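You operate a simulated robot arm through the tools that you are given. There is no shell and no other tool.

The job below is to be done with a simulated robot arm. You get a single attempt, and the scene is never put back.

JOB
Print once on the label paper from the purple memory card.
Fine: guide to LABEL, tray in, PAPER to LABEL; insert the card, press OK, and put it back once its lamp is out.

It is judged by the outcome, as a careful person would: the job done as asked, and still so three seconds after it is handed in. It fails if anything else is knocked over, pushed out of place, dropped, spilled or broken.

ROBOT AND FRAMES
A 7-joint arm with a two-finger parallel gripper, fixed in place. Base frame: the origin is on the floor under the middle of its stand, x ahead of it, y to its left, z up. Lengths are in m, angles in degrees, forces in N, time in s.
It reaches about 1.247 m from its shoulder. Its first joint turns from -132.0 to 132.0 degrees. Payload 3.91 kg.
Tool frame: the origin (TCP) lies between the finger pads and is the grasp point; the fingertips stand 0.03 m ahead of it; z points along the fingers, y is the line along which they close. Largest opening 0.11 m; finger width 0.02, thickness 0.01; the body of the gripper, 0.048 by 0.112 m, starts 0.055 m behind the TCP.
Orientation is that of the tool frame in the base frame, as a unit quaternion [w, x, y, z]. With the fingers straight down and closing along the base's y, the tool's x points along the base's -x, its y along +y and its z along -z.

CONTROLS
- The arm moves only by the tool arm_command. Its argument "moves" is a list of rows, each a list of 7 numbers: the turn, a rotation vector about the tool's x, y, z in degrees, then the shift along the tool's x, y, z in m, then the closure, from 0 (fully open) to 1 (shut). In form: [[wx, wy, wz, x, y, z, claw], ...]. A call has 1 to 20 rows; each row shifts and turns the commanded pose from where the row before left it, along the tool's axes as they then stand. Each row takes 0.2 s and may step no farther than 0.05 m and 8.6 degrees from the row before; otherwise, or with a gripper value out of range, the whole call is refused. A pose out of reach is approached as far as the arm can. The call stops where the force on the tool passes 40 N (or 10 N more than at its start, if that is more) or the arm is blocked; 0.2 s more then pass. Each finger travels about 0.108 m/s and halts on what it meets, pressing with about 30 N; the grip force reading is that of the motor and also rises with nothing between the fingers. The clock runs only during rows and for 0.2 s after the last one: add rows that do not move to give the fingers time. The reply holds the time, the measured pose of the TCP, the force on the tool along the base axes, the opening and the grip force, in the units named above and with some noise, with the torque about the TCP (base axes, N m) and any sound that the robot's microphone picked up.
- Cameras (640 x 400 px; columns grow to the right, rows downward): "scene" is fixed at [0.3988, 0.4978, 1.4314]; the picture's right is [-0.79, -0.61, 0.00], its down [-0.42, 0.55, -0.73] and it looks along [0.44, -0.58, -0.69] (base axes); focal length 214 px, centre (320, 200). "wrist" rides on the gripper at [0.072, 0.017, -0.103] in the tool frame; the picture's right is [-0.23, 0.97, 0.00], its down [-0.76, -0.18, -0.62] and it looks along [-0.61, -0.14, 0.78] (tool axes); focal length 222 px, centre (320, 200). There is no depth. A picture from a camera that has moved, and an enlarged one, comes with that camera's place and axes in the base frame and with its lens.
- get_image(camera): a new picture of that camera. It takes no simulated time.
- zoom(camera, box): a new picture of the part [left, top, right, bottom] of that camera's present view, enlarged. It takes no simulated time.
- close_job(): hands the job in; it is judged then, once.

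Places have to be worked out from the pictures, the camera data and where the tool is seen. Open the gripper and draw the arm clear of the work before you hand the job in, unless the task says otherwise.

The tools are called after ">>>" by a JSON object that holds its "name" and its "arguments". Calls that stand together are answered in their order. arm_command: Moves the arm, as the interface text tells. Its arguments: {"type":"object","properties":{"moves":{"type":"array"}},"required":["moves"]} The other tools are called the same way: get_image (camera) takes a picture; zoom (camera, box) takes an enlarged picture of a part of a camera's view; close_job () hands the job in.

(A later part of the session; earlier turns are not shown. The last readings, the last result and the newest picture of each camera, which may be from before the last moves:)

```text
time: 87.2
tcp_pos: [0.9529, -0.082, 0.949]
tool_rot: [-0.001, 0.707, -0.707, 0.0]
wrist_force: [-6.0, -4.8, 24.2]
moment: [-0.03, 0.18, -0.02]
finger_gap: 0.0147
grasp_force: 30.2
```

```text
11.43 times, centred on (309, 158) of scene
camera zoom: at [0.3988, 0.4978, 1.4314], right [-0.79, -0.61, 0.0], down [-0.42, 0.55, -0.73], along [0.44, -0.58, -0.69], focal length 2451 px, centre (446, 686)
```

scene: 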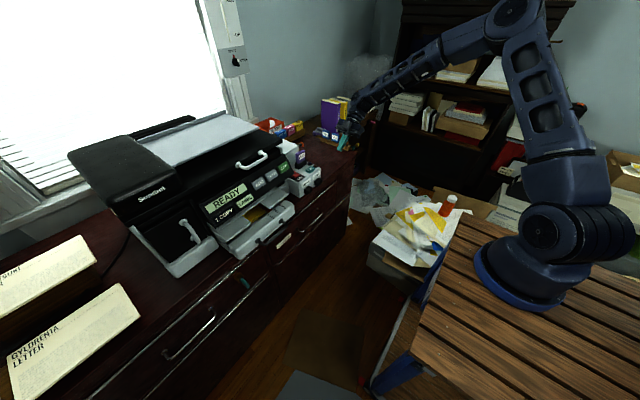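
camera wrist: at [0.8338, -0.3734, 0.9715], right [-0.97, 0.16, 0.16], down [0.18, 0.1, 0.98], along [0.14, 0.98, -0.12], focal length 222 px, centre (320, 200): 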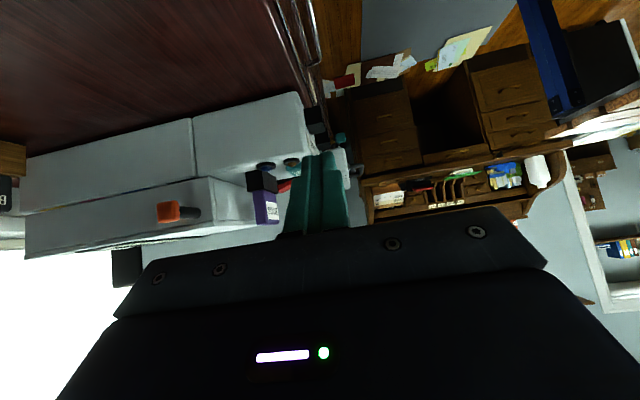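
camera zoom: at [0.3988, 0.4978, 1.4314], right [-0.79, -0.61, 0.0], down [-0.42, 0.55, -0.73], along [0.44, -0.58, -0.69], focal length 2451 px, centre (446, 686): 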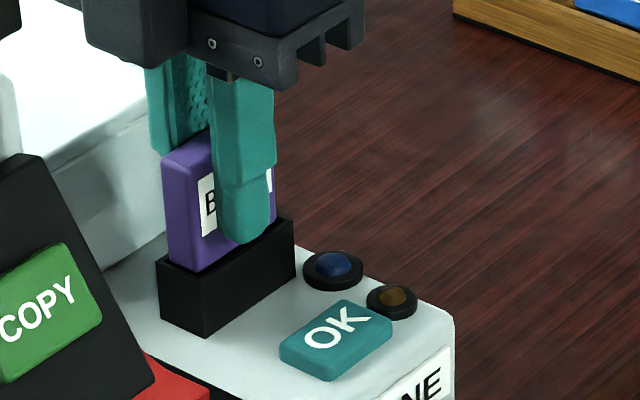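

Two millimetres deeper now, with small side forces (-6, -5 N), so centre lies ~0.5 mm back. I relieve, adjust by half a millimetre each way, and press once more.

>>> {"name": "arm_command", "arguments": {"moves": [[0, 0, 0, 0, 0, -0.002, 0.95], [0, 0, 0, 0.0005, 0.0005, 0, 0.95], [0, 0, 0, 0, 0, 0.0015, 0.95], [0, 0, 0, 0, 0, 0.0015, 0.95], [0, 0, 0, 0, 0, 0.001, 0.95]]}}

>>> {"name": "zoom", "arguments": {"camera": "wrist", "box": [260, 80, 380, 160]}}

>>> {"name": "zoom", "arguments": {"camera": "scene", "box": [285, 140, 333, 175]}}

```text
time: 88.4
tcp_pos: [0.9527, -0.0811, 0.948]
tool_rot: [0.0, -0.707, 0.707, -0.001]
wrist_force: [1.8, 4.4, 23.7]
moment: [0.08, 0.01, -0.02]
finger_gap: 0.015
grasp_force: 30.8
```

```text
5.00 times, centred on (320, 120) of wrist
camera zoom: at [0.9345, -0.153, 1.0511], right [-0.97, 0.23, 0.0], down [0.17, 0.76, 0.62], along [0.14, 0.61, -0.78], focal length 1111 px, centre (320, 600)
```

zoom: 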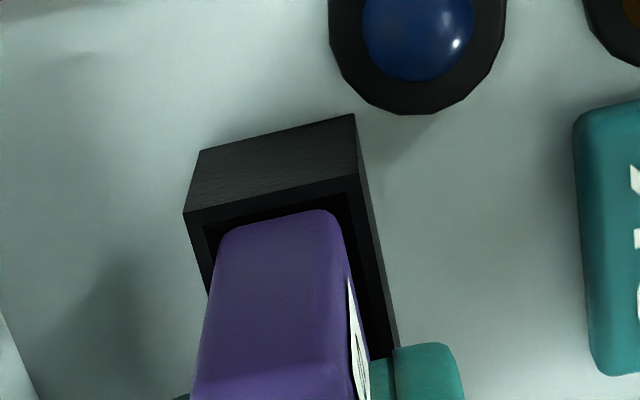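

```text
11.43 times, centred on (309, 158) of scene
camera zoom: at [0.3988, 0.4978, 1.4314], right [-0.79, -0.61, 0.0], down [-0.42, 0.55, -0.73], along [0.44, -0.58, -0.69], focal length 2451 px, centre (446, 686)
```

zoom: 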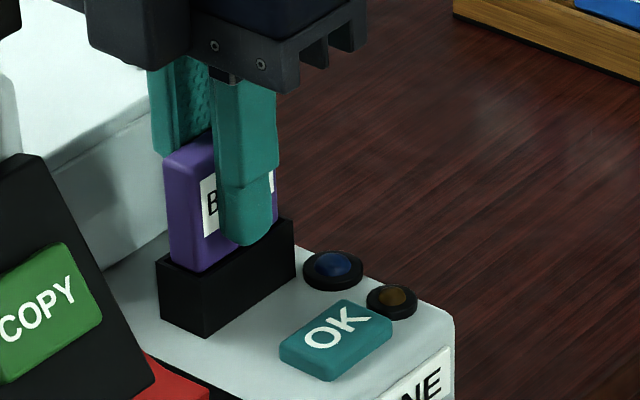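

The card no longer descends and is laterally centred, so it should be seated. I relieve the load, release, and rise.

>>> {"name": "arm_command", "arguments": {"moves": [[0, 0, 0, 0, 0, -0.0025, 0.95], [0, 0, 0, 0, 0, 0, 0.85], [0, 0, 0, 0, 0, 0, 0.72], [0, 0, 0, 0, 0, 0, 0.72], [0, 0, 0, 0, 0, -0.02, 0.72], [0, 0, 0, 0, 0, -0.03, 0.72], [0, 0, 0, 0, 0, -0.03, 0.72], [0, 0, 0, 0, 0, 0, 0.72]]}}

>>> {"name": "zoom", "arguments": {"camera": "wrist", "box": [240, 60, 400, 220]}}

>>> {"name": "zoom", "arguments": {"camera": "scene", "box": [285, 140, 333, 175]}}

>>> {"name": "zoom", "arguments": {"camera": "scene", "box": [190, 130, 350, 230]}}

```text
time: 90.2
tcp_pos: [0.9497, -0.0801, 1.0291]
tool_rot: [0.0, 0.708, -0.706, 0.0]
wrist_force: [-0.3, 0.4, 0.3]
moment: [0.03, -0.04, -0.03]
finger_gap: 0.031
grasp_force: 0.0
```

```text
2.50 times, centred on (320, 140) of wrist
camera zoom: at [0.9331, -0.1525, 1.1331], right [-0.97, 0.23, 0.0], down [0.18, 0.76, 0.62], along [0.14, 0.61, -0.78], focal length 555 px, centre (320, 350)
```

zoom: 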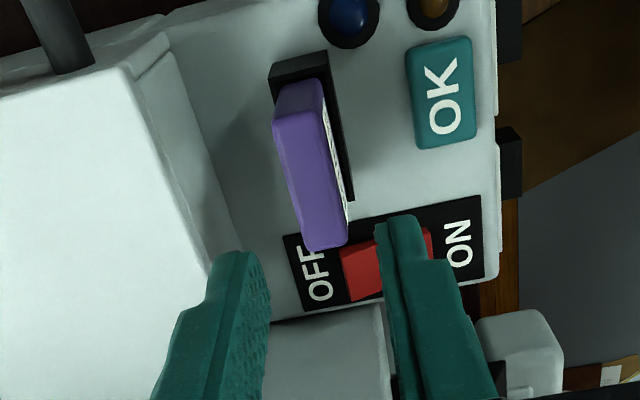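

```text
11.43 times, centred on (309, 158) of scene
camera zoom: at [0.3988, 0.4978, 1.4314], right [-0.79, -0.61, 0.0], down [-0.42, 0.55, -0.73], along [0.44, -0.58, -0.69], focal length 2451 px, centre (446, 686)
```

zoom: 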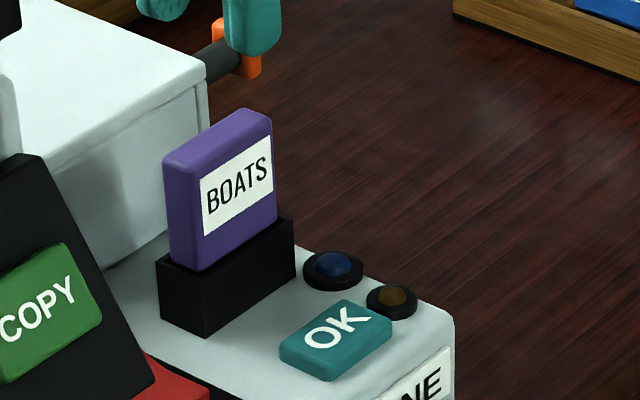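

```text
4.00 times, centred on (270, 180) of scene
camera zoom: at [0.3988, 0.4978, 1.4314], right [-0.79, -0.61, 0.0], down [-0.42, 0.55, -0.73], along [0.44, -0.58, -0.69], focal length 858 px, centre (520, 280)
```

zoom: 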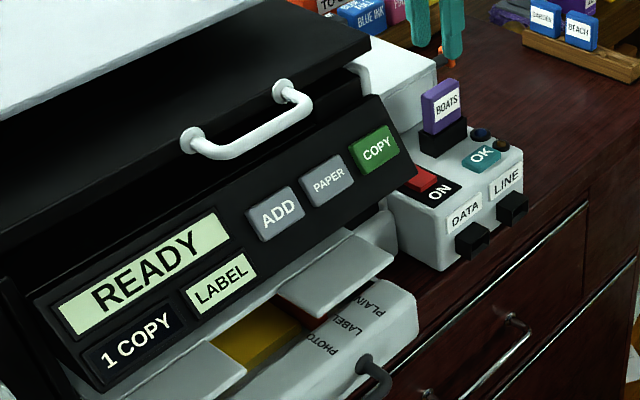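

The card now sits centred. I press OK again: move over it with closed fingers and lower.

>>> {"name": "arm_command", "arguments": {"moves": [[0, 0, 0, 0.002, 0.026, 0, 1.0], [0, 0, 0, 0.002, 0.026, 0, 1.0], [0, 0, 0, 0, 0, 0.04, 1.0], [0, 0, 0, 0, 0, 0.03, 1.0], [0, 0, 0, 0, 0, 0.02, 1.0], [0, 0, 0, 0, 0, 0.01, 1.0], [0, 0, 0, 0, 0, 0, 1.0]]}}

>>> {"name": "zoom", "arguments": {"camera": "wrist", "box": [240, 60, 400, 220]}}

```text
time: 91.8
tcp_pos: [0.898, -0.0841, 0.9294]
tool_rot: [0.0, 0.708, -0.707, -0.001]
wrist_force: [0.6, -0.4, -0.2]
moment: [0.01, -0.01, 0.03]
finger_gap: 0.0001
grasp_force: 30.3
```

```text
2.50 times, centred on (320, 140) of wrist
camera zoom: at [0.8809, -0.1559, 1.0315], right [-0.97, 0.23, 0.0], down [0.18, 0.76, 0.62], along [0.14, 0.61, -0.78], focal length 555 px, centre (320, 350)
```

zoom: 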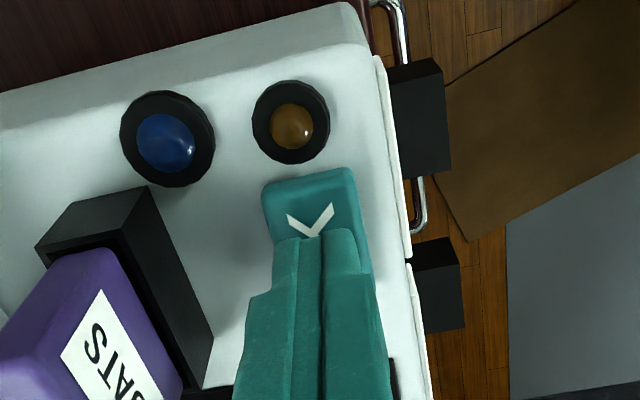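

Aligned over OK. I press down about 9 mm in small steps.

>>> {"name": "arm_command", "arguments": {"moves": [[0, 0, 0, 0, 0, 0.003, 1.0], [0, 0, 0, 0, 0, 0.003, 1.0], [0, 0, 0, 0, 0, 0.002, 1.0], [0, 0, 0, 0, 0, 0.001, 1.0]]}}

>>> {"name": "zoom", "arguments": {"camera": "wrist", "box": [240, 60, 400, 220]}}

>>> {"name": "zoom", "arguments": {"camera": "scene", "box": [190, 130, 350, 230]}}

```text
time: 92.8
tcp_pos: [0.8988, -0.0846, 0.9205]
tool_rot: [0.0, 0.707, -0.707, 0.0]
wrist_force: [-0.2, -0.3, 2.1]
moment: [-0.01, 0.07, 0.03]
finger_gap: 0.0002
grasp_force: 29.5
heard: click
```

```text
2.50 times, centred on (320, 140) of wrist
camera zoom: at [0.8821, -0.157, 1.0236], right [-0.97, 0.23, 0.0], down [0.18, 0.76, 0.62], along [0.14, 0.61, -0.78], focal length 555 px, centre (320, 350)
```

zoom: 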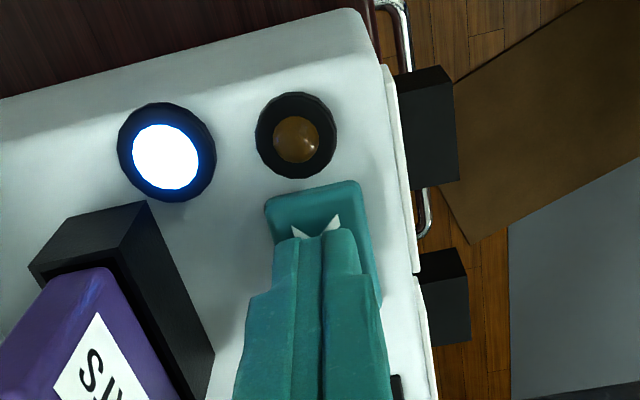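

```text
4.00 times, centred on (270, 180) of scene
camera zoom: at [0.3988, 0.4978, 1.4314], right [-0.79, -0.61, 0.0], down [-0.42, 0.55, -0.73], along [0.44, -0.58, -0.69], focal length 858 px, centre (520, 280)
```

zoom: 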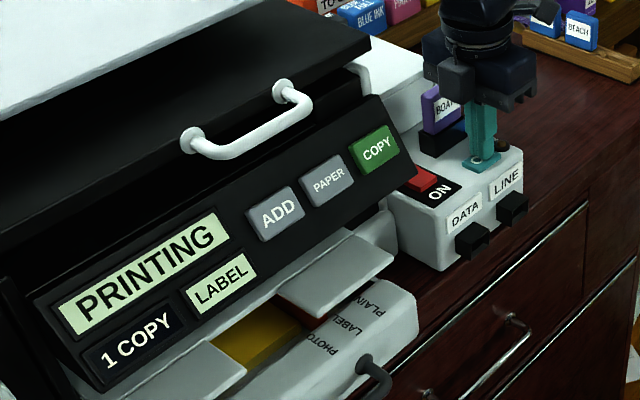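

The blue lamp is lit and the display says PRINTING. I release OK straight up and wait without touching the card.

>>> {"name": "arm_command", "arguments": {"moves": [[0, 0, 0, 0, 0, -0.005, 1.0], [0, 0, 0, 0, 0, -0.02, 1.0], [0, 0, 0, 0, 0, -0.03, 1.0], [0, 0, 0, 0, 0, -0.04, 1.0], [0, 0, 0, 0, 0, 0, 1.0], [0, 0, 0, 0, 0, 0, 1.0], [0, 0, 0, 0, 0, 0, 1.0]]}}

>>> {"name": "get_image", "arguments": {"camera": "scene"}}

>>> {"name": "zoom", "arguments": {"camera": "scene", "box": [190, 130, 350, 230]}}

>>> {"name": "get_image", "arguments": {"camera": "wrist"}}

```text
time: 94.4
tcp_pos: [0.9011, -0.0825, 1.0149]
tool_rot: [0.0, 0.708, -0.706, 0.0]
wrist_force: [-0.6, 0.1, 0.8]
moment: [0.0, 0.01, -0.01]
finger_gap: 0.0
grasp_force: 29.9
```

```text
taken
```

scene: 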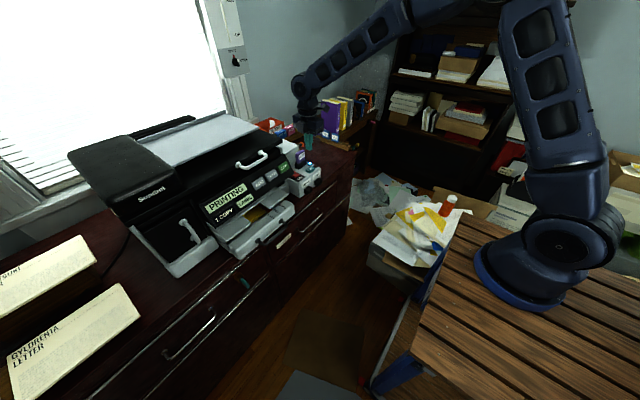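

```text
4.00 times, centred on (270, 180) of scene
camera zoom: at [0.3988, 0.4978, 1.4314], right [-0.79, -0.61, 0.0], down [-0.42, 0.55, -0.73], along [0.44, -0.58, -0.69], focal length 858 px, centre (520, 280)
```

zoom: 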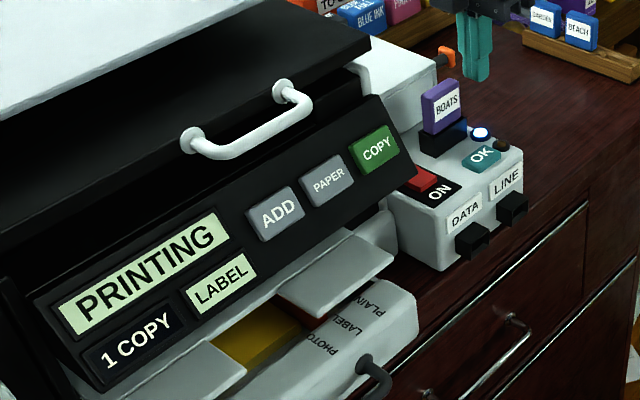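

```text
taken
camera wrist: at [0.8841, -0.1548, 1.1183], right [-0.97, 0.23, 0.0], down [0.18, 0.76, 0.62], along [0.14, 0.61, -0.78], focal length 222 px, centre (320, 200)
```

wrist: 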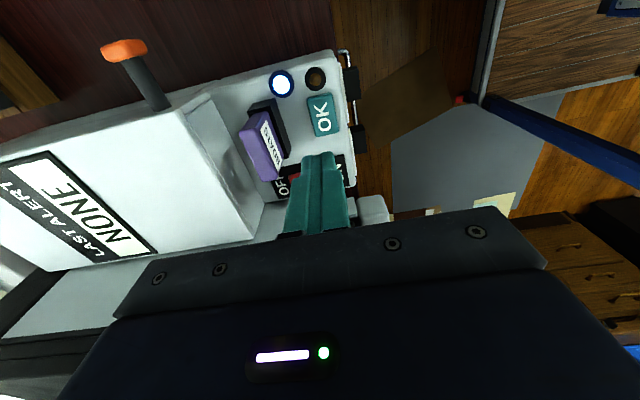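

Printing is in progress with the lamp lit and no alert. I wait 4 s without moving.

>>> {"name": "arm_command", "arguments": {"moves": [[0, 0, 0, 0, 0, 0, 1.0], [0, 0, 0, 0, 0, 0, 1.0], [0, 0, 0, 0, 0, 0, 1.0], [0, 0, 0, 0, 0, 0, 1.0], [0, 0, 0, 0, 0, 0, 1.0], [0, 0, 0, 0, 0, 0, 1.0], [0, 0, 0, 0, 0, 0, 1.0], [0, 0, 0, 0, 0, 0, 1.0], [0, 0, 0, 0, 0, 0, 1.0], [0, 0, 0, 0, 0, 0, 1.0], [0, 0, 0, 0, 0, 0, 1.0], [0, 0, 0, 0, 0, 0, 1.0], [0, 0, 0, 0, 0, 0, 1.0], [0, 0, 0, 0, 0, 0, 1.0], [0, 0, 0, 0, 0, 0, 1.0], [0, 0, 0, 0, 0, 0, 1.0], [0, 0, 0, 0, 0, 0, 1.0], [0, 0, 0, 0, 0, 0, 1.0], [0, 0, 0, 0, 0, 0, 1.0], [0, 0, 0, 0, 0, 0, 1.0]]}}

>>> {"name": "zoom", "arguments": {"camera": "scene", "box": [190, 130, 350, 230]}}

>>> {"name": "zoom", "arguments": {"camera": "wrist", "box": [220, 50, 380, 200]}}

```text
time: 98.6
tcp_pos: [0.9016, -0.0841, 1.0156]
tool_rot: [-0.001, -0.707, 0.707, 0.0]
wrist_force: [-0.4, 0.3, -0.8]
moment: [-0.01, 0.03, -0.01]
finger_gap: 0.0001
grasp_force: 30.3
```

```text
4.00 times, centred on (270, 180) of scene
camera zoom: at [0.3988, 0.4978, 1.4314], right [-0.79, -0.61, 0.0], down [-0.42, 0.55, -0.73], along [0.44, -0.58, -0.69], focal length 858 px, centre (520, 280)
```

zoom: 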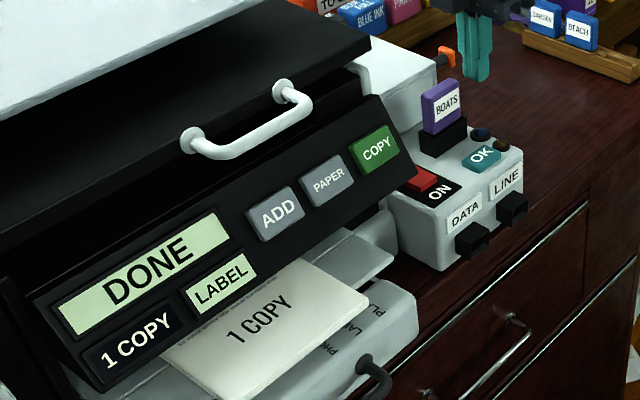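

```text
2.67 times, centred on (300, 125) of wrist
camera zoom: at [0.8841, -0.1549, 1.1182], right [-0.97, 0.23, 0.0], down [0.18, 0.76, 0.62], along [0.14, 0.61, -0.78], focal length 592 px, centre (373, 400)
```

zoom: 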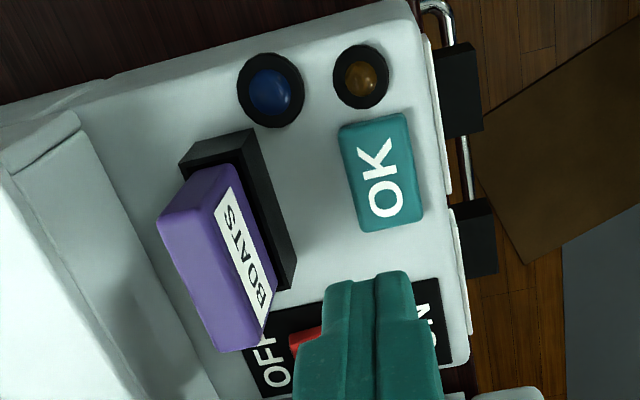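

DONE is shown, one label sheet has come out, and the lamp is out. I move back above the card with the fingers slightly open and confirm the lamp stays out.

>>> {"name": "arm_command", "arguments": {"moves": [[0, 0, 0, 0, 0, -0.015, 1.0], [0, 0, 0, -0.001, -0.025, 0, 0.7], [0, 0, 0, -0.001, -0.0255, 0, 0.7], [0, 0, 0, 0, 0, 0, 0.7], [0, 0, 0, 0, 0, 0, 0.7]]}}

>>> {"name": "zoom", "arguments": {"camera": "wrist", "box": [240, 60, 400, 220]}}

>>> {"name": "zoom", "arguments": {"camera": "scene", "box": [190, 130, 350, 230]}}

```text
time: 99.8
tcp_pos: [0.952, -0.0829, 1.03]
tool_rot: [0.001, 0.708, -0.706, 0.001]
wrist_force: [-0.2, 0.4, 0.4]
moment: [0.01, -0.02, -0.03]
finger_gap: 0.0332
grasp_force: 0.1
```

```text
2.50 times, centred on (320, 140) of wrist
camera zoom: at [0.934, -0.155, 1.1342], right [-0.97, 0.23, 0.0], down [0.18, 0.76, 0.62], along [0.14, 0.61, -0.78], focal length 555 px, centre (320, 350)
```

zoom: 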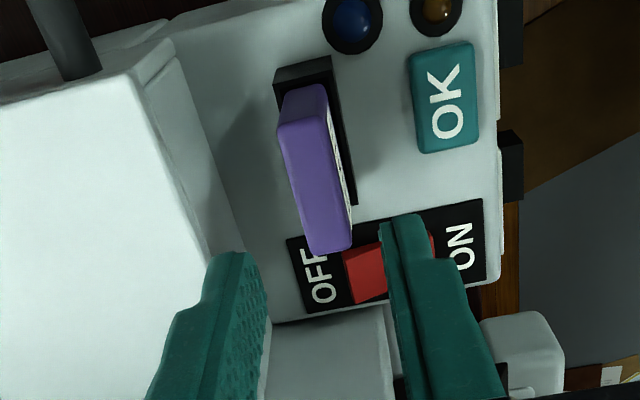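

```text
4.00 times, centred on (270, 180) of scene
camera zoom: at [0.3988, 0.4978, 1.4314], right [-0.79, -0.61, 0.0], down [-0.42, 0.55, -0.73], along [0.44, -0.58, -0.69], focal length 858 px, centre (520, 280)
```

zoom: 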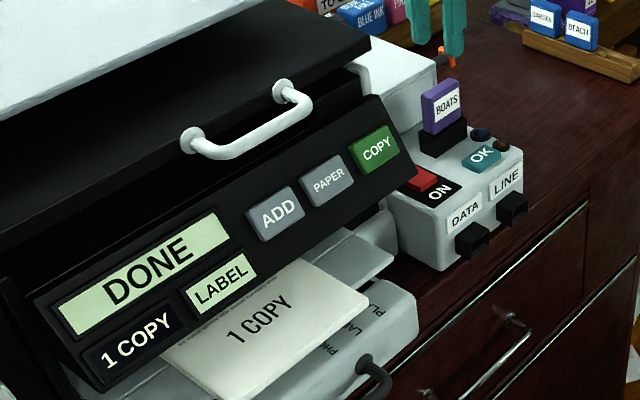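

Lamp still out. I align by 1 mm and lower around the card to TCP z≈0.951.

>>> {"name": "arm_command", "arguments": {"moves": [[0, 0, 0, -0.001, -0.0008, 0.02, 0.7], [0, 0, 0, 0, 0, 0.02, 0.7], [0, 0, 0, 0, 0, 0.02, 0.7], [0, 0, 0, 0, 0, 0.019, 0.7], [0, 0, 0, 0, 0, 0, 0.7]]}}

>>> {"name": "zoom", "arguments": {"camera": "wrist", "box": [240, 60, 400, 220]}}

>>> {"name": "zoom", "arguments": {"camera": "scene", "box": [285, 140, 333, 175]}}

```text
time: 101.0
tcp_pos: [0.9505, -0.0831, 0.9525]
tool_rot: [0.001, 0.708, -0.706, 0.0]
wrist_force: [0.0, -0.5, -0.7]
moment: [0.01, 0.01, 0.0]
finger_gap: 0.033
grasp_force: 0.1
```

```text
2.50 times, centred on (320, 140) of wrist
camera zoom: at [0.934, -0.1559, 1.0551], right [-0.97, 0.23, 0.0], down [0.18, 0.76, 0.62], along [0.14, 0.61, -0.78], focal length 555 px, centre (320, 350)
```

zoom: 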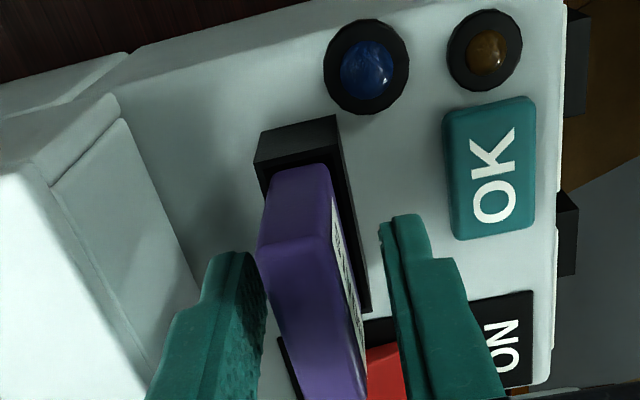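

```text
11.43 times, centred on (309, 158) of scene
camera zoom: at [0.3988, 0.4978, 1.4314], right [-0.79, -0.61, 0.0], down [-0.42, 0.55, -0.73], along [0.44, -0.58, -0.69], focal length 2451 px, centre (446, 686)
```

zoom: 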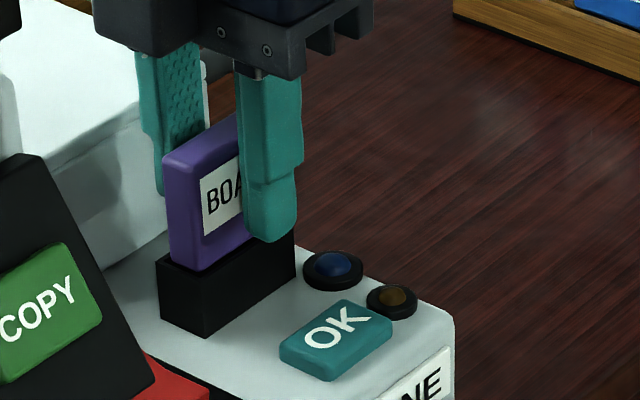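

Everything matches the original grasp within a millimetre. I close on the card and lift it straight out.

>>> {"name": "arm_command", "arguments": {"moves": [[0, 0, 0, 0, -0.0005, 0, 0.85], [0, 0, 0, 0, 0, 0, 0.95], [0, 0, 0, 0, 0, 0, 0.95], [0, 0, 0, 0, 0, -0.004, 0.95], [0, 0, 0, 0, 0, -0.008, 0.95], [0, 0, 0, 0, 0, -0.015, 0.95]]}}

>>> {"name": "zoom", "arguments": {"camera": "wrist", "box": [240, 60, 400, 220]}}

>>> {"name": "zoom", "arguments": {"camera": "scene", "box": [275, 125, 339, 175]}}

```text
time: 102.4
tcp_pos: [0.9523, -0.0823, 0.9769]
tool_rot: [0.001, 0.708, -0.706, 0.0]
wrist_force: [1.0, 0.1, -0.3]
moment: [0.02, 0.0, 0.03]
finger_gap: 0.0147
grasp_force: 30.1
```

```text
2.50 times, centred on (320, 140) of wrist
camera zoom: at [0.9353, -0.1549, 1.0805], right [-0.97, 0.23, 0.0], down [0.18, 0.76, 0.62], along [0.14, 0.61, -0.78], focal length 555 px, centre (320, 350)
```

zoom: 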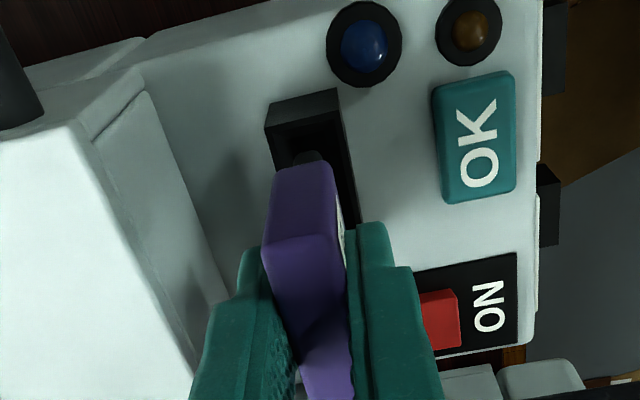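

```text
8.00 times, centred on (307, 150) of scene
camera zoom: at [0.3988, 0.4978, 1.4314], right [-0.79, -0.61, 0.0], down [-0.42, 0.55, -0.73], along [0.44, -0.58, -0.69], focal length 1716 px, centre (424, 600)
```

zoom: 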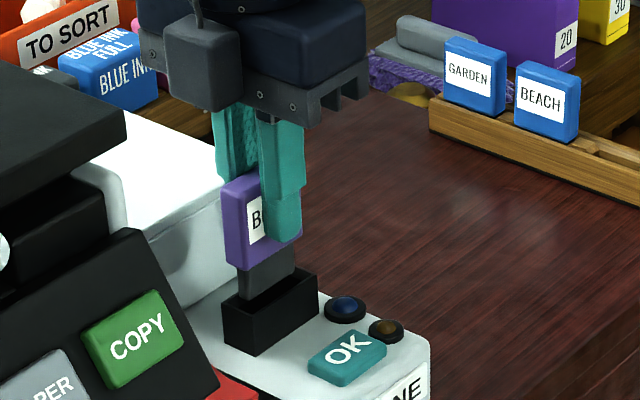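

Card lifted out cleanly. I raise it, retreat over the clear counter, and turn the tool back by 90°.

>>> {"name": "arm_command", "arguments": {"moves": [[0, 0, 0, 0, 0, -0.04, 0.95], [0, 0, 0, 0, 0, -0.045, 0.95], [0, 0, 0, 0, 0, -0.045, 0.95], [0, 0, 0, 0.0434, 0.0146, 0, 0.95], [0, 0, 0, 0.0434, 0.0146, 0, 0.95], [0, 0, 0, 0.0434, 0.0146, 0, 0.95], [0, 0, 0, 0.0434, 0.0146, 0, 0.95], [0, 0, 0, 0.0434, 0.0146, 0, 0.95], [0, 0, 8.18, 0, 0, 0, 0.95], [0, 0, 8.18, 0, 0, 0, 0.95], [0, 0, 8.18, 0, 0, 0, 0.95], [0, 0, 8.18, 0, 0, 0, 0.95], [0, 0, 8.18, 0, 0, 0, 0.95], [0, 0, 8.18, 0, 0, 0, 0.95], [0, 0, 8.18, 0, 0, 0, 0.95], [0, 0, 8.18, 0, 0, 0, 0.95], [0, 0, 8.18, 0, 0, 0, 0.95], [0, 0, 8.18, 0, 0, 0, 0.95], [0, 0, 8.2, 0, 0, 0, 0.95]]}}

>>> {"name": "get_image", "arguments": {"camera": "wrist"}}

>>> {"name": "zoom", "arguments": {"camera": "scene", "box": [290, 80, 390, 160]}}

```text
time: 106.4
tcp_pos: [0.8789, -0.2997, 1.1083]
tool_rot: [0.0, -0.001, 1.0, 0.0]
wrist_force: [0.2, 0.7, -0.5]
moment: [0.01, 0.01, -0.01]
finger_gap: 0.0149
grasp_force: 30.3
```

```text
taken
camera wrist: at [0.8064, -0.2819, 1.2107], right [0.23, 0.97, 0.0], down [0.76, -0.18, 0.62], along [0.61, -0.14, -0.78], focal length 222 px, centre (320, 200)
```

wrist: 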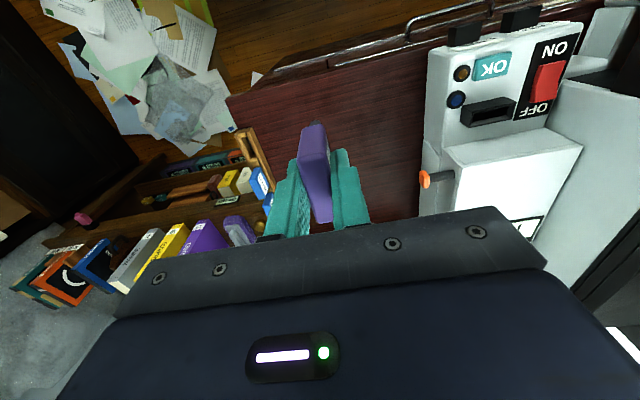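

```text
5.00 times, centred on (340, 120) of scene
camera zoom: at [0.3988, 0.4978, 1.4314], right [-0.79, -0.61, 0.0], down [-0.42, 0.55, -0.73], along [0.44, -0.58, -0.69], focal length 1072 px, centre (220, 600)
```

zoom: 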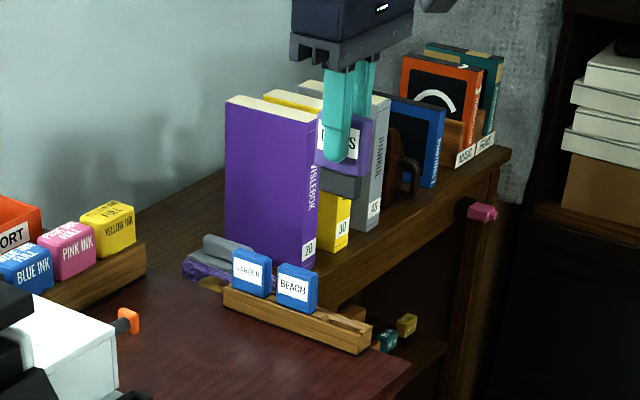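

Turned back. I move above the empty place in the rack, to about z 1.0, and compare card and pocket.

>>> {"name": "arm_command", "arguments": {"moves": [[0, 0, 0, -0.0157, -0.0308, 0.01, 0.95], [0, 0, 0, -0.0157, -0.0308, 0.02, 0.95], [0, 0, 0, -0.0157, -0.0308, 0.025, 0.95], [0, 0, 0, -0.0157, -0.0308, 0.025, 0.95], [0, 0, 0, -0.0157, -0.0312, 0.028, 0.95], [0, 0, 0, 0, 0, 0, 0.95], [0, 0, 0, 0, 0, 0, 0.95]]}}

>>> {"name": "zoom", "arguments": {"camera": "wrist", "box": [260, 60, 380, 160]}}

>>> {"name": "zoom", "arguments": {"camera": "scene", "box": [310, 100, 390, 160]}}

```text
time: 108.0
tcp_pos: [0.9581, -0.454, 1.0003]
tool_rot: [0.0, -0.001, 1.0, 0.001]
wrist_force: [-0.7, -0.4, 0.5]
moment: [0.0, 0.03, 0.01]
finger_gap: 0.0149
grasp_force: 29.3
```

```text
4.00 times, centred on (320, 110) of wrist
camera zoom: at [0.8856, -0.4363, 1.1035], right [0.23, 0.97, 0.0], down [0.76, -0.18, 0.62], along [0.61, -0.14, -0.78], focal length 888 px, centre (320, 560)
```

zoom: 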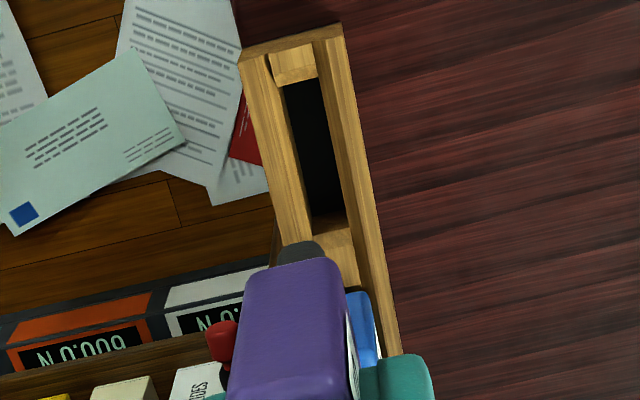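

```text
6.67 times, centred on (350, 130) of scene
camera zoom: at [0.3988, 0.4978, 1.4314], right [-0.79, -0.61, 0.0], down [-0.42, 0.55, -0.73], along [0.44, -0.58, -0.69], focal length 1430 px, centre (120, 667)
```

zoom: 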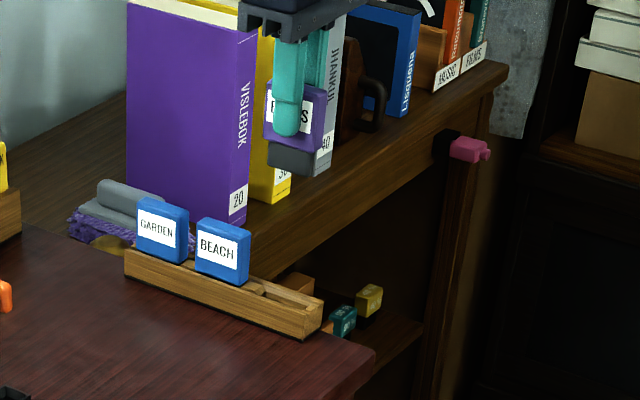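

The pocket is visible. I lower in steps to TCP z≈0.91 and check alignment closely.

>>> {"name": "arm_command", "arguments": {"moves": [[0, 0, 0, 0.0005, 0, 0.03, 0.95], [0, 0, 0, 0, 0, 0.03, 0.95], [0, 0, 0, 0, 0, 0.03, 0.95], [0, 0, 0, 0, 0, 0, 0.95], [0, 0, 0, 0, 0, 0, 0.95]]}}

>>> {"name": "zoom", "arguments": {"camera": "wrist", "box": [260, 80, 380, 160]}}

>>> {"name": "zoom", "arguments": {"camera": "scene", "box": [320, 115, 376, 155]}}

```text
time: 109.2
tcp_pos: [0.9554, -0.4521, 0.9079]
tool_rot: [0.0, -0.001, 1.0, -0.001]
wrist_force: [0.3, -0.5, 0.0]
moment: [0.02, -0.03, 0.02]
finger_gap: 0.0148
grasp_force: 30.1
```

```text
5.00 times, centred on (320, 120) of wrist
camera zoom: at [0.8835, -0.4354, 1.0113], right [0.23, 0.97, 0.0], down [0.76, -0.18, 0.62], along [0.61, -0.14, -0.78], focal length 1111 px, centre (320, 600)
```

zoom: 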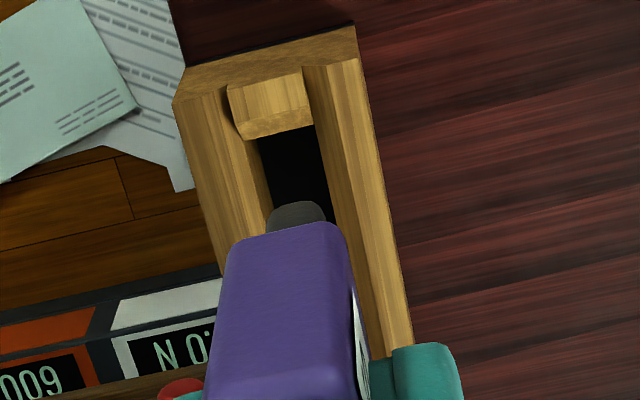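

```text
10.00 times, centred on (348, 135) of scene
camera zoom: at [0.3988, 0.4978, 1.4314], right [-0.79, -0.61, 0.0], down [-0.42, 0.55, -0.73], along [0.44, -0.58, -0.69], focal length 2145 px, centre (40, 850)
```

zoom: 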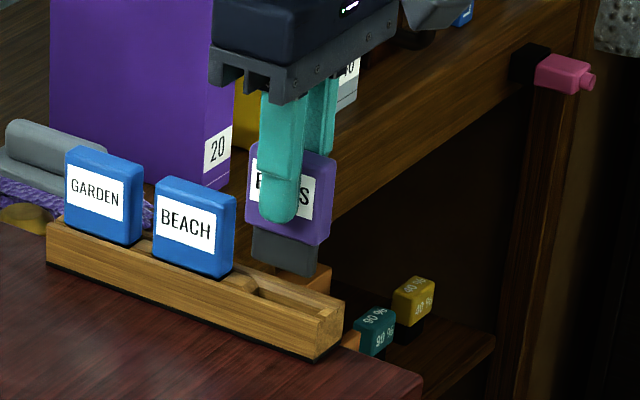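

The image and readings suggest ~1.4 mm correction in -y. I apply it and lower 1.5 cm more, staying above the pocket.

>>> {"name": "arm_command", "arguments": {"moves": [[0, 0, 0, -0.0007, -0.0014, 0.008, 0.95], [0, 0, 0, 0, 0, 0.006, 0.95], [0, 0, 0, 0, 0, 0, 0.95]]}}

>>> {"name": "zoom", "arguments": {"camera": "wrist", "box": [260, 80, 380, 160]}}

>>> {"name": "zoom", "arguments": {"camera": "scene", "box": [325, 120, 365, 150]}}

```text
time: 110.0
tcp_pos: [0.9589, -0.4549, 0.8949]
tool_rot: [0.0, -0.001, 1.0, 0.0]
wrist_force: [-0.3, -1.3, -0.5]
moment: [-0.01, -0.02, -0.01]
finger_gap: 0.0149
grasp_force: 30.3
```

```text
5.00 times, centred on (320, 120) of wrist
camera zoom: at [0.8856, -0.4382, 0.998], right [0.23, 0.97, 0.0], down [0.76, -0.18, 0.62], along [0.61, -0.14, -0.78], focal length 1111 px, centre (320, 600)
```

zoom: 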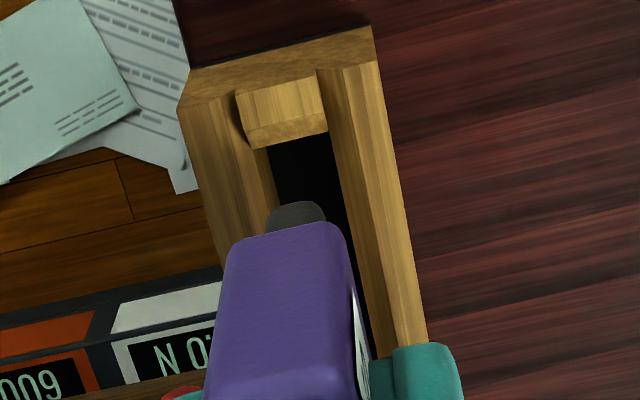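

```text
13.33 times, centred on (345, 135) of scene
camera zoom: at [0.3988, 0.4978, 1.4314], right [-0.79, -0.61, 0.0], down [-0.42, 0.55, -0.73], along [0.44, -0.58, -0.69], focal length 2860 px, centre (-13, 1067)
```

zoom: 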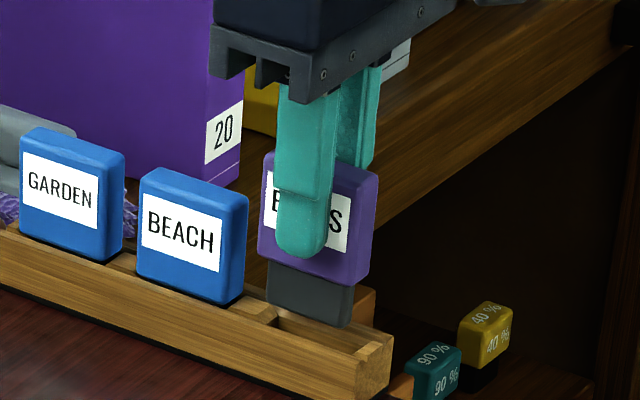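

The tongue is about 1.5 mm too far +x and 1.2 mm too far -y relative to the pocket. I correct and re-check.

>>> {"name": "arm_command", "arguments": {"moves": [[0, 0, 0, 0.0016, 0.0012, 0, 0.95], [0, 0, 0, 0, 0, 0.003, 0.95], [0, 0, 0, 0, 0, 0, 0.95], [0, 0, 0, 0, 0, 0, 0.95]]}}

>>> {"name": "zoom", "arguments": {"camera": "wrist", "box": [260, 80, 380, 160]}}

>>> {"name": "zoom", "arguments": {"camera": "scene", "box": [325, 120, 365, 150]}}

```text
time: 111.0
tcp_pos: [0.957, -0.4539, 0.8924]
tool_rot: [0.0, 0.0, 1.0, -0.001]
wrist_force: [0.2, 0.5, 0.0]
moment: [0.0, 0.02, 0.02]
finger_gap: 0.0147
grasp_force: 29.4
```

```text
5.00 times, centred on (320, 120) of wrist
camera zoom: at [0.8831, -0.4368, 0.9951], right [0.23, 0.97, 0.0], down [0.76, -0.18, 0.62], along [0.61, -0.14, -0.78], focal length 1111 px, centre (320, 600)
```

zoom: 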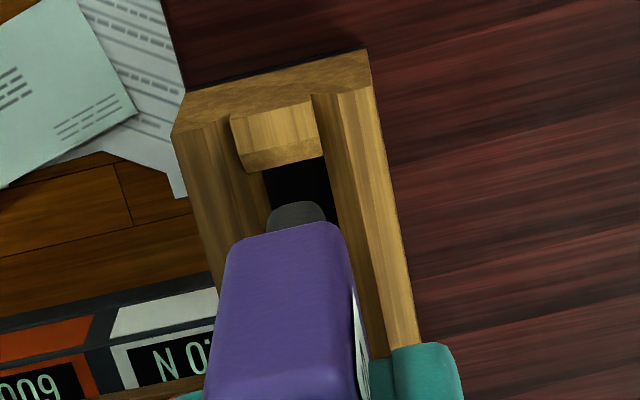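

```text
13.33 times, centred on (345, 135) of scene
camera zoom: at [0.3988, 0.4978, 1.4314], right [-0.79, -0.61, 0.0], down [-0.42, 0.55, -0.73], along [0.44, -0.58, -0.69], focal length 2860 px, centre (-13, 1067)
```

zoom: 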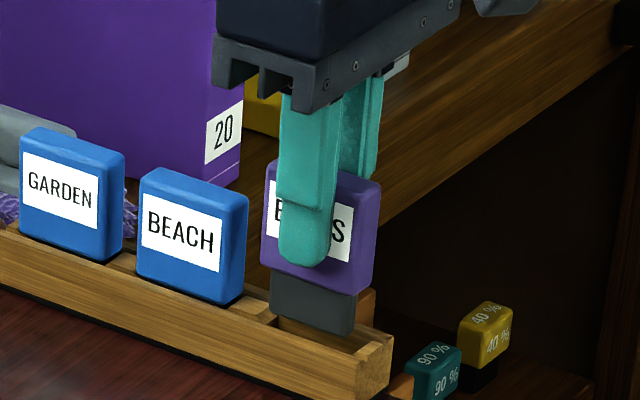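

Now it matches the original pick-up pose (0.957, -0.454) and looks centred over the pocket. I lower slowly.

>>> {"name": "arm_command", "arguments": {"moves": [[0, 0, 0, 0, 0, 0.004, 0.95], [0, 0, 0, 0, 0, 0.004, 0.95], [0, 0, 0, 0, 0, 0.002, 0.95]]}}

>>> {"name": "zoom", "arguments": {"camera": "wrist", "box": [260, 80, 380, 160]}}

>>> {"name": "zoom", "arguments": {"camera": "scene", "box": [325, 120, 365, 150]}}

```text
time: 111.8
tcp_pos: [0.9545, -0.4547, 0.883]
tool_rot: [0.001, -0.001, 1.0, -0.001]
wrist_force: [-1.5, 0.8, 1.6]
moment: [0.05, 0.05, 0.01]
finger_gap: 0.0147
grasp_force: 29.9
```

```text
5.00 times, centred on (320, 120) of wrist
camera zoom: at [0.8831, -0.4371, 0.9864], right [0.23, 0.97, 0.0], down [0.76, -0.18, 0.62], along [0.61, -0.14, -0.78], focal length 1111 px, centre (320, 600)
```

zoom: 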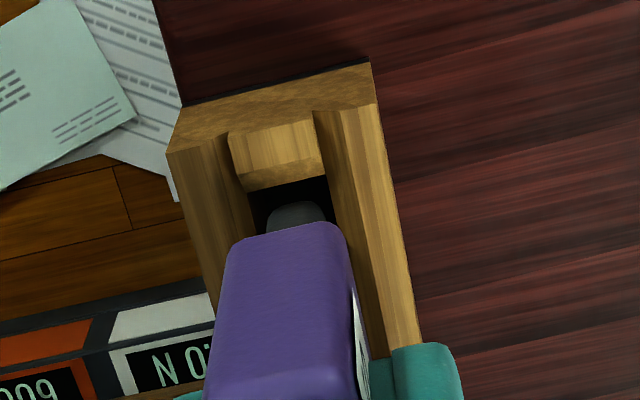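

```text
13.33 times, centred on (345, 135) of scene
camera zoom: at [0.3988, 0.4978, 1.4314], right [-0.79, -0.61, 0.0], down [-0.42, 0.55, -0.73], along [0.44, -0.58, -0.69], focal length 2860 px, centre (-13, 1067)
```

zoom: 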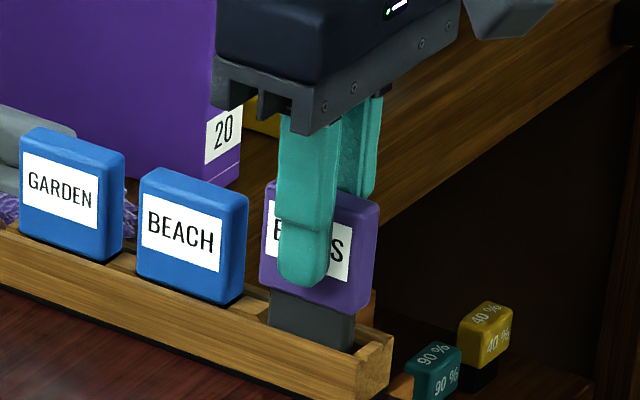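

The tongue is entering the pocket without notable force. I continue.

>>> {"name": "arm_command", "arguments": {"moves": [[0, 0, 0, 0, -0.0004, 0.003, 0.95], [0, 0, 0, 0, 0, 0.003, 0.95], [0, 0, 0, 0, 0, 0.002, 0.95]]}}

>>> {"name": "zoom", "arguments": {"camera": "wrist", "box": [260, 80, 380, 160]}}

>>> {"name": "zoom", "arguments": {"camera": "scene", "box": [325, 120, 365, 150]}}

```text
time: 112.6
tcp_pos: [0.9556, -0.4534, 0.8744]
tool_rot: [0.0, -0.001, 1.0, -0.001]
wrist_force: [-7.4, 2.2, 2.8]
moment: [0.06, 0.39, 0.01]
finger_gap: 0.0146
grasp_force: 29.8
```

```text
5.00 times, centred on (320, 120) of wrist
camera zoom: at [0.8833, -0.4369, 0.9783], right [0.23, 0.97, 0.0], down [0.76, -0.18, 0.62], along [0.61, -0.14, -0.78], focal length 1111 px, centre (320, 600)
```

zoom: 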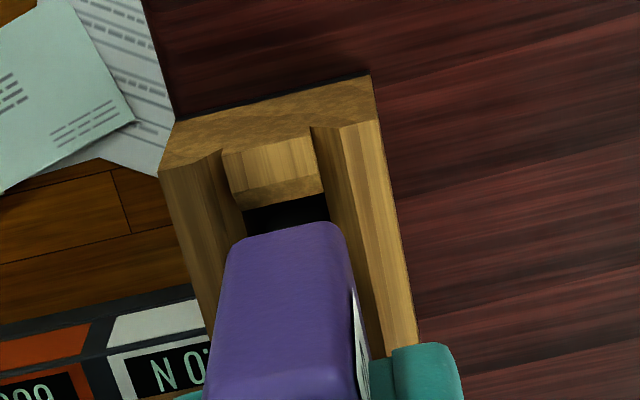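

```text
13.33 times, centred on (345, 135) of scene
camera zoom: at [0.3988, 0.4978, 1.4314], right [-0.79, -0.61, 0.0], down [-0.42, 0.55, -0.73], along [0.44, -0.58, -0.69], focal length 2860 px, centre (-13, 1067)
```

zoom: 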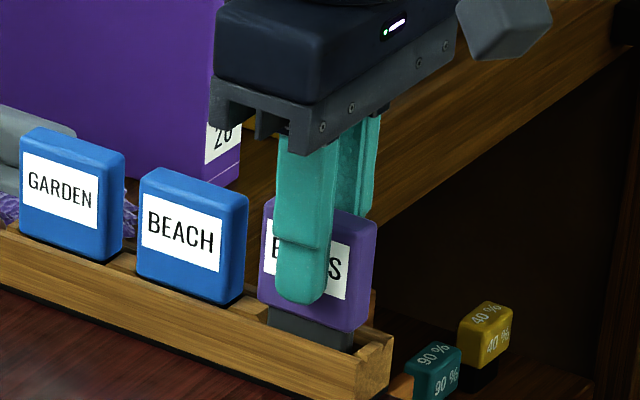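

Side force -7 N in x: the card is slightly too far +x. I shift -0.8 mm in x, +0.4 mm in y, and read again before lowering.

>>> {"name": "arm_command", "arguments": {"moves": [[0, 0, 0, 0.0008, 0.0004, 0, 0.95], [0, 0, 0, 0, 0, 0, 0.95]]}}

>>> {"name": "zoom", "arguments": {"camera": "scene", "box": [325, 120, 365, 150]}}

```text
time: 113.2
tcp_pos: [0.9551, -0.4537, 0.8742]
tool_rot: [0.0, -0.001, 1.0, 0.0]
wrist_force: [-0.2, -0.2, -0.4]
moment: [0.0, 0.0, -0.03]
finger_gap: 0.0148
grasp_force: 30.2
```

```text
13.33 times, centred on (345, 135) of scene
camera zoom: at [0.3988, 0.4978, 1.4314], right [-0.79, -0.61, 0.0], down [-0.42, 0.55, -0.73], along [0.44, -0.58, -0.69], focal length 2860 px, centre (-13, 1067)
```

zoom: 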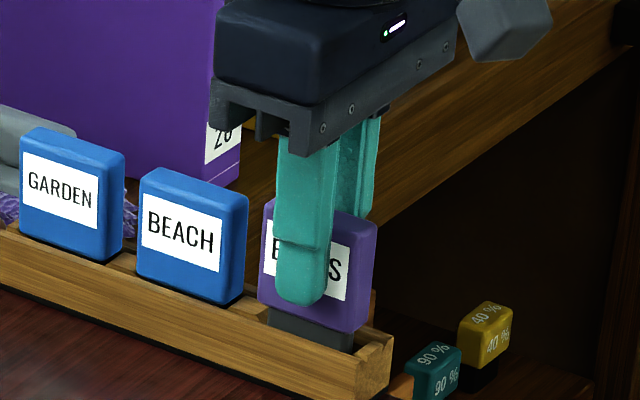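

Forces are gone. I continue lowering in small steps.

>>> {"name": "arm_command", "arguments": {"moves": [[0, 0, 0, 0, 0, 0.003, 0.95], [0, 0, 0, 0, 0, 0.002, 0.95]]}}

>>> {"name": "zoom", "arguments": {"camera": "scene", "box": [325, 120, 365, 150]}}

>>> {"name": "zoom", "arguments": {"camera": "wrist", "box": [260, 80, 380, 160]}}

```text
time: 113.8
tcp_pos: [0.9546, -0.4545, 0.871]
tool_rot: [0.0, -0.001, 1.0, 0.0]
wrist_force: [0.1, 0.0, 0.4]
moment: [-0.02, 0.0, -0.03]
finger_gap: 0.0146
grasp_force: 29.5
```

```text
13.33 times, centred on (345, 135) of scene
camera zoom: at [0.3988, 0.4978, 1.4314], right [-0.79, -0.61, 0.0], down [-0.42, 0.55, -0.73], along [0.44, -0.58, -0.69], focal length 2860 px, centre (-13, 1067)
```

zoom: 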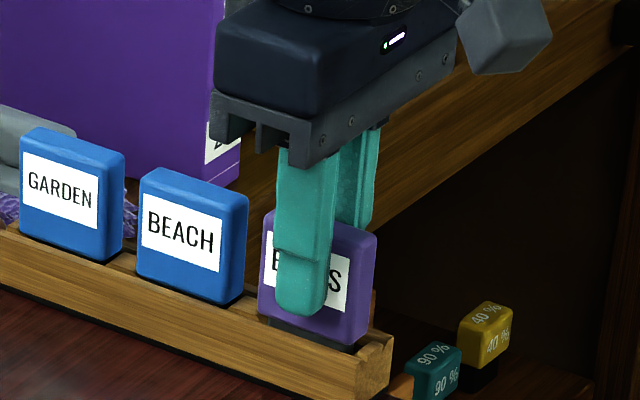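

```text
5.00 times, centred on (320, 120) of wrist
camera zoom: at [0.8822, -0.436, 0.9735], right [0.23, 0.97, 0.0], down [0.76, -0.18, 0.62], along [0.61, -0.14, -0.78], focal length 1111 px, centre (320, 600)
```

zoom: 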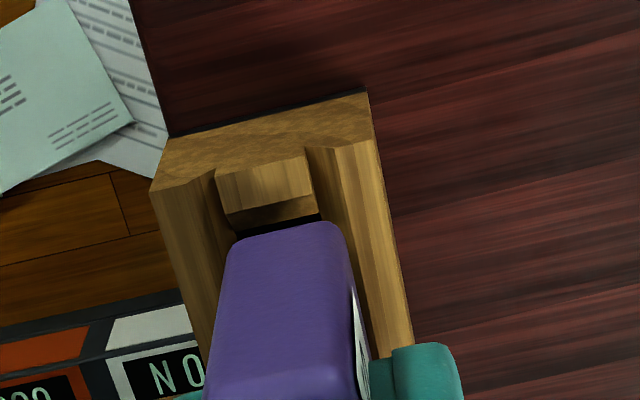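

No force; the card is nearly down. I lower a few more millimetres until it rests.

>>> {"name": "arm_command", "arguments": {"moves": [[0, 0, 0, 0, 0, 0.002, 0.95], [0, 0, 0, 0, 0, 0.0015, 0.95], [0, 0, 0, 0, 0, 0.0015, 0.95]]}}

>>> {"name": "zoom", "arguments": {"camera": "scene", "box": [325, 120, 365, 150]}}

>>> {"name": "zoom", "arguments": {"camera": "wrist", "box": [260, 80, 380, 160]}}

```text
time: 114.6
tcp_pos: [0.954, -0.4535, 0.8668]
tool_rot: [0.001, -0.001, 1.0, -0.002]
wrist_force: [-5.1, -1.4, 14.9]
moment: [0.01, 0.24, 0.02]
finger_gap: 0.0149
grasp_force: 30.3
```

```text
13.33 times, centred on (345, 135) of scene
camera zoom: at [0.3988, 0.4978, 1.4314], right [-0.79, -0.61, 0.0], down [-0.42, 0.55, -0.73], along [0.44, -0.58, -0.69], focal length 2860 px, centre (-13, 1067)
```

zoom: 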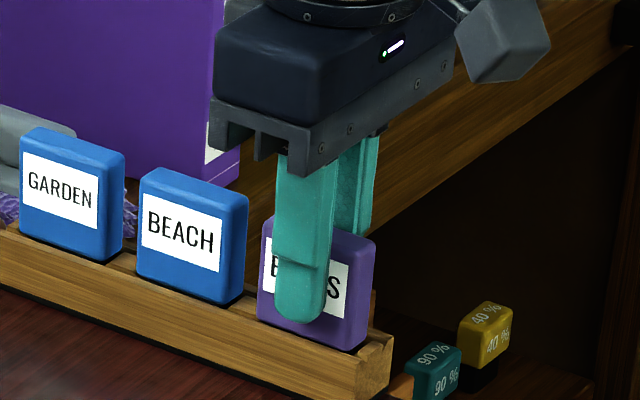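

```text
5.00 times, centred on (320, 120) of wrist
camera zoom: at [0.8824, -0.436, 0.9701], right [0.23, 0.97, 0.0], down [0.76, -0.18, 0.62], along [0.61, -0.14, -0.78], focal length 1111 px, centre (320, 600)
```

zoom: 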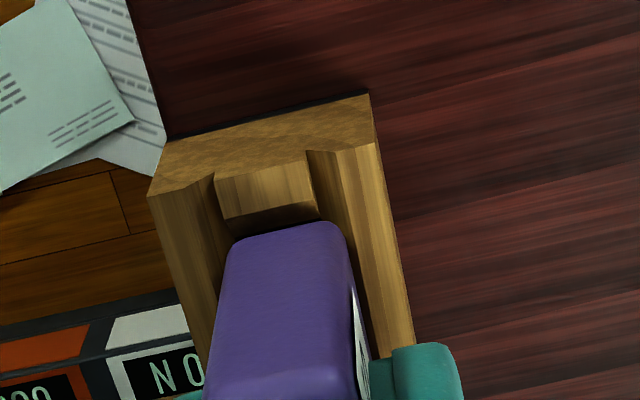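

Resting contact at z≈0.867, same as the original pick height, with a slight -5 N in x. I relieve it by 0.7 mm in -x and check.

>>> {"name": "arm_command", "arguments": {"moves": [[0, 0, 0, 0, 0, -0.0015, 0.95], [0, 0, 0, 0.0007, 0, 0, 0.95], [0, 0, 0, 0, 0, 0.0012, 0.95], [0, 0, 0, 0, 0, 0, 0.95]]}}

>>> {"name": "zoom", "arguments": {"camera": "scene", "box": [325, 120, 365, 150]}}

```text
time: 115.6
tcp_pos: [0.9558, -0.4537, 0.8666]
tool_rot: [0.001, -0.001, 1.0, 0.001]
wrist_force: [-1.2, 0.5, 21.3]
moment: [0.03, 0.12, 0.04]
finger_gap: 0.015
grasp_force: 29.9
```

```text
13.33 times, centred on (345, 135) of scene
camera zoom: at [0.3988, 0.4978, 1.4314], right [-0.79, -0.61, 0.0], down [-0.42, 0.55, -0.73], along [0.44, -0.58, -0.69], focal length 2860 px, centre (-13, 1067)
```

zoom: 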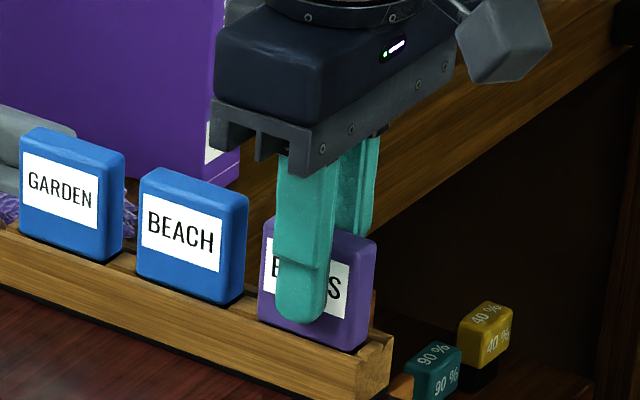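

Seated with only vertical load. I unload 2 mm, open the fingers, and rise straight up.

>>> {"name": "arm_command", "arguments": {"moves": [[0, 0, 0, 0, 0, -0.0018, 0.95], [0, 0, 0, 0, 0, 0, 0.85], [0, 0, 0, 0, 0, 0, 0.7], [0, 0, 0, 0, 0, 0, 0.6], [0, 0, 0, 0, 0, 0, 0.6], [0, 0, 0, 0, 0, -0.01, 0.6], [0, 0, 0, 0, 0, -0.02, 0.6], [0, 0, 0, 0, 0, -0.03, 0.6], [0, 0, 0, 0, 0, -0.04, 0.6], [0, 0, 0, 0, 0, 0, 0.6]]}}

>>> {"name": "zoom", "arguments": {"camera": "scene", "box": [310, 110, 374, 160]}}

>>> {"name": "zoom", "arguments": {"camera": "wrist", "box": [240, 60, 400, 180]}}

```text
time: 117.8
tcp_pos: [0.9554, -0.4532, 0.9661]
tool_rot: [0.0, -0.001, 1.0, 0.0]
wrist_force: [0.0, 0.4, -0.9]
moment: [0.02, 0.01, -0.01]
finger_gap: 0.0442
grasp_force: 0.0
```

```text
8.00 times, centred on (342, 135) of scene
camera zoom: at [0.3988, 0.4978, 1.4314], right [-0.79, -0.61, 0.0], down [-0.42, 0.55, -0.73], along [0.44, -0.58, -0.69], focal length 1716 px, centre (144, 720)
```

zoom: 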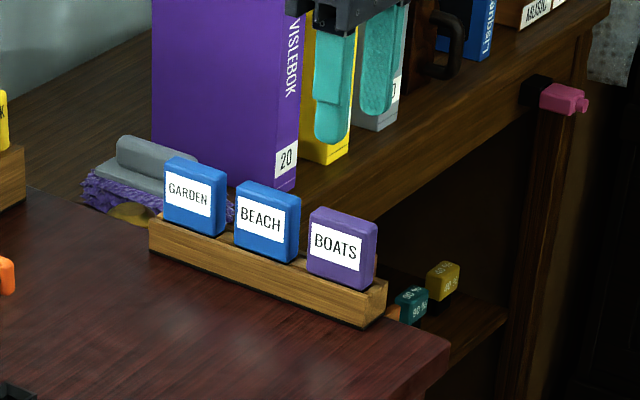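

```text
3.33 times, centred on (320, 120) of wrist
camera zoom: at [0.8833, -0.4365, 1.0692], right [0.23, 0.97, 0.0], down [0.76, -0.18, 0.62], along [0.61, -0.14, -0.78], focal length 740 px, centre (320, 467)
```

zoom: 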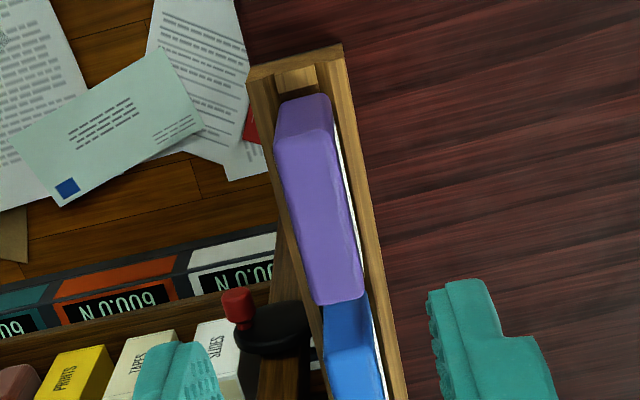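

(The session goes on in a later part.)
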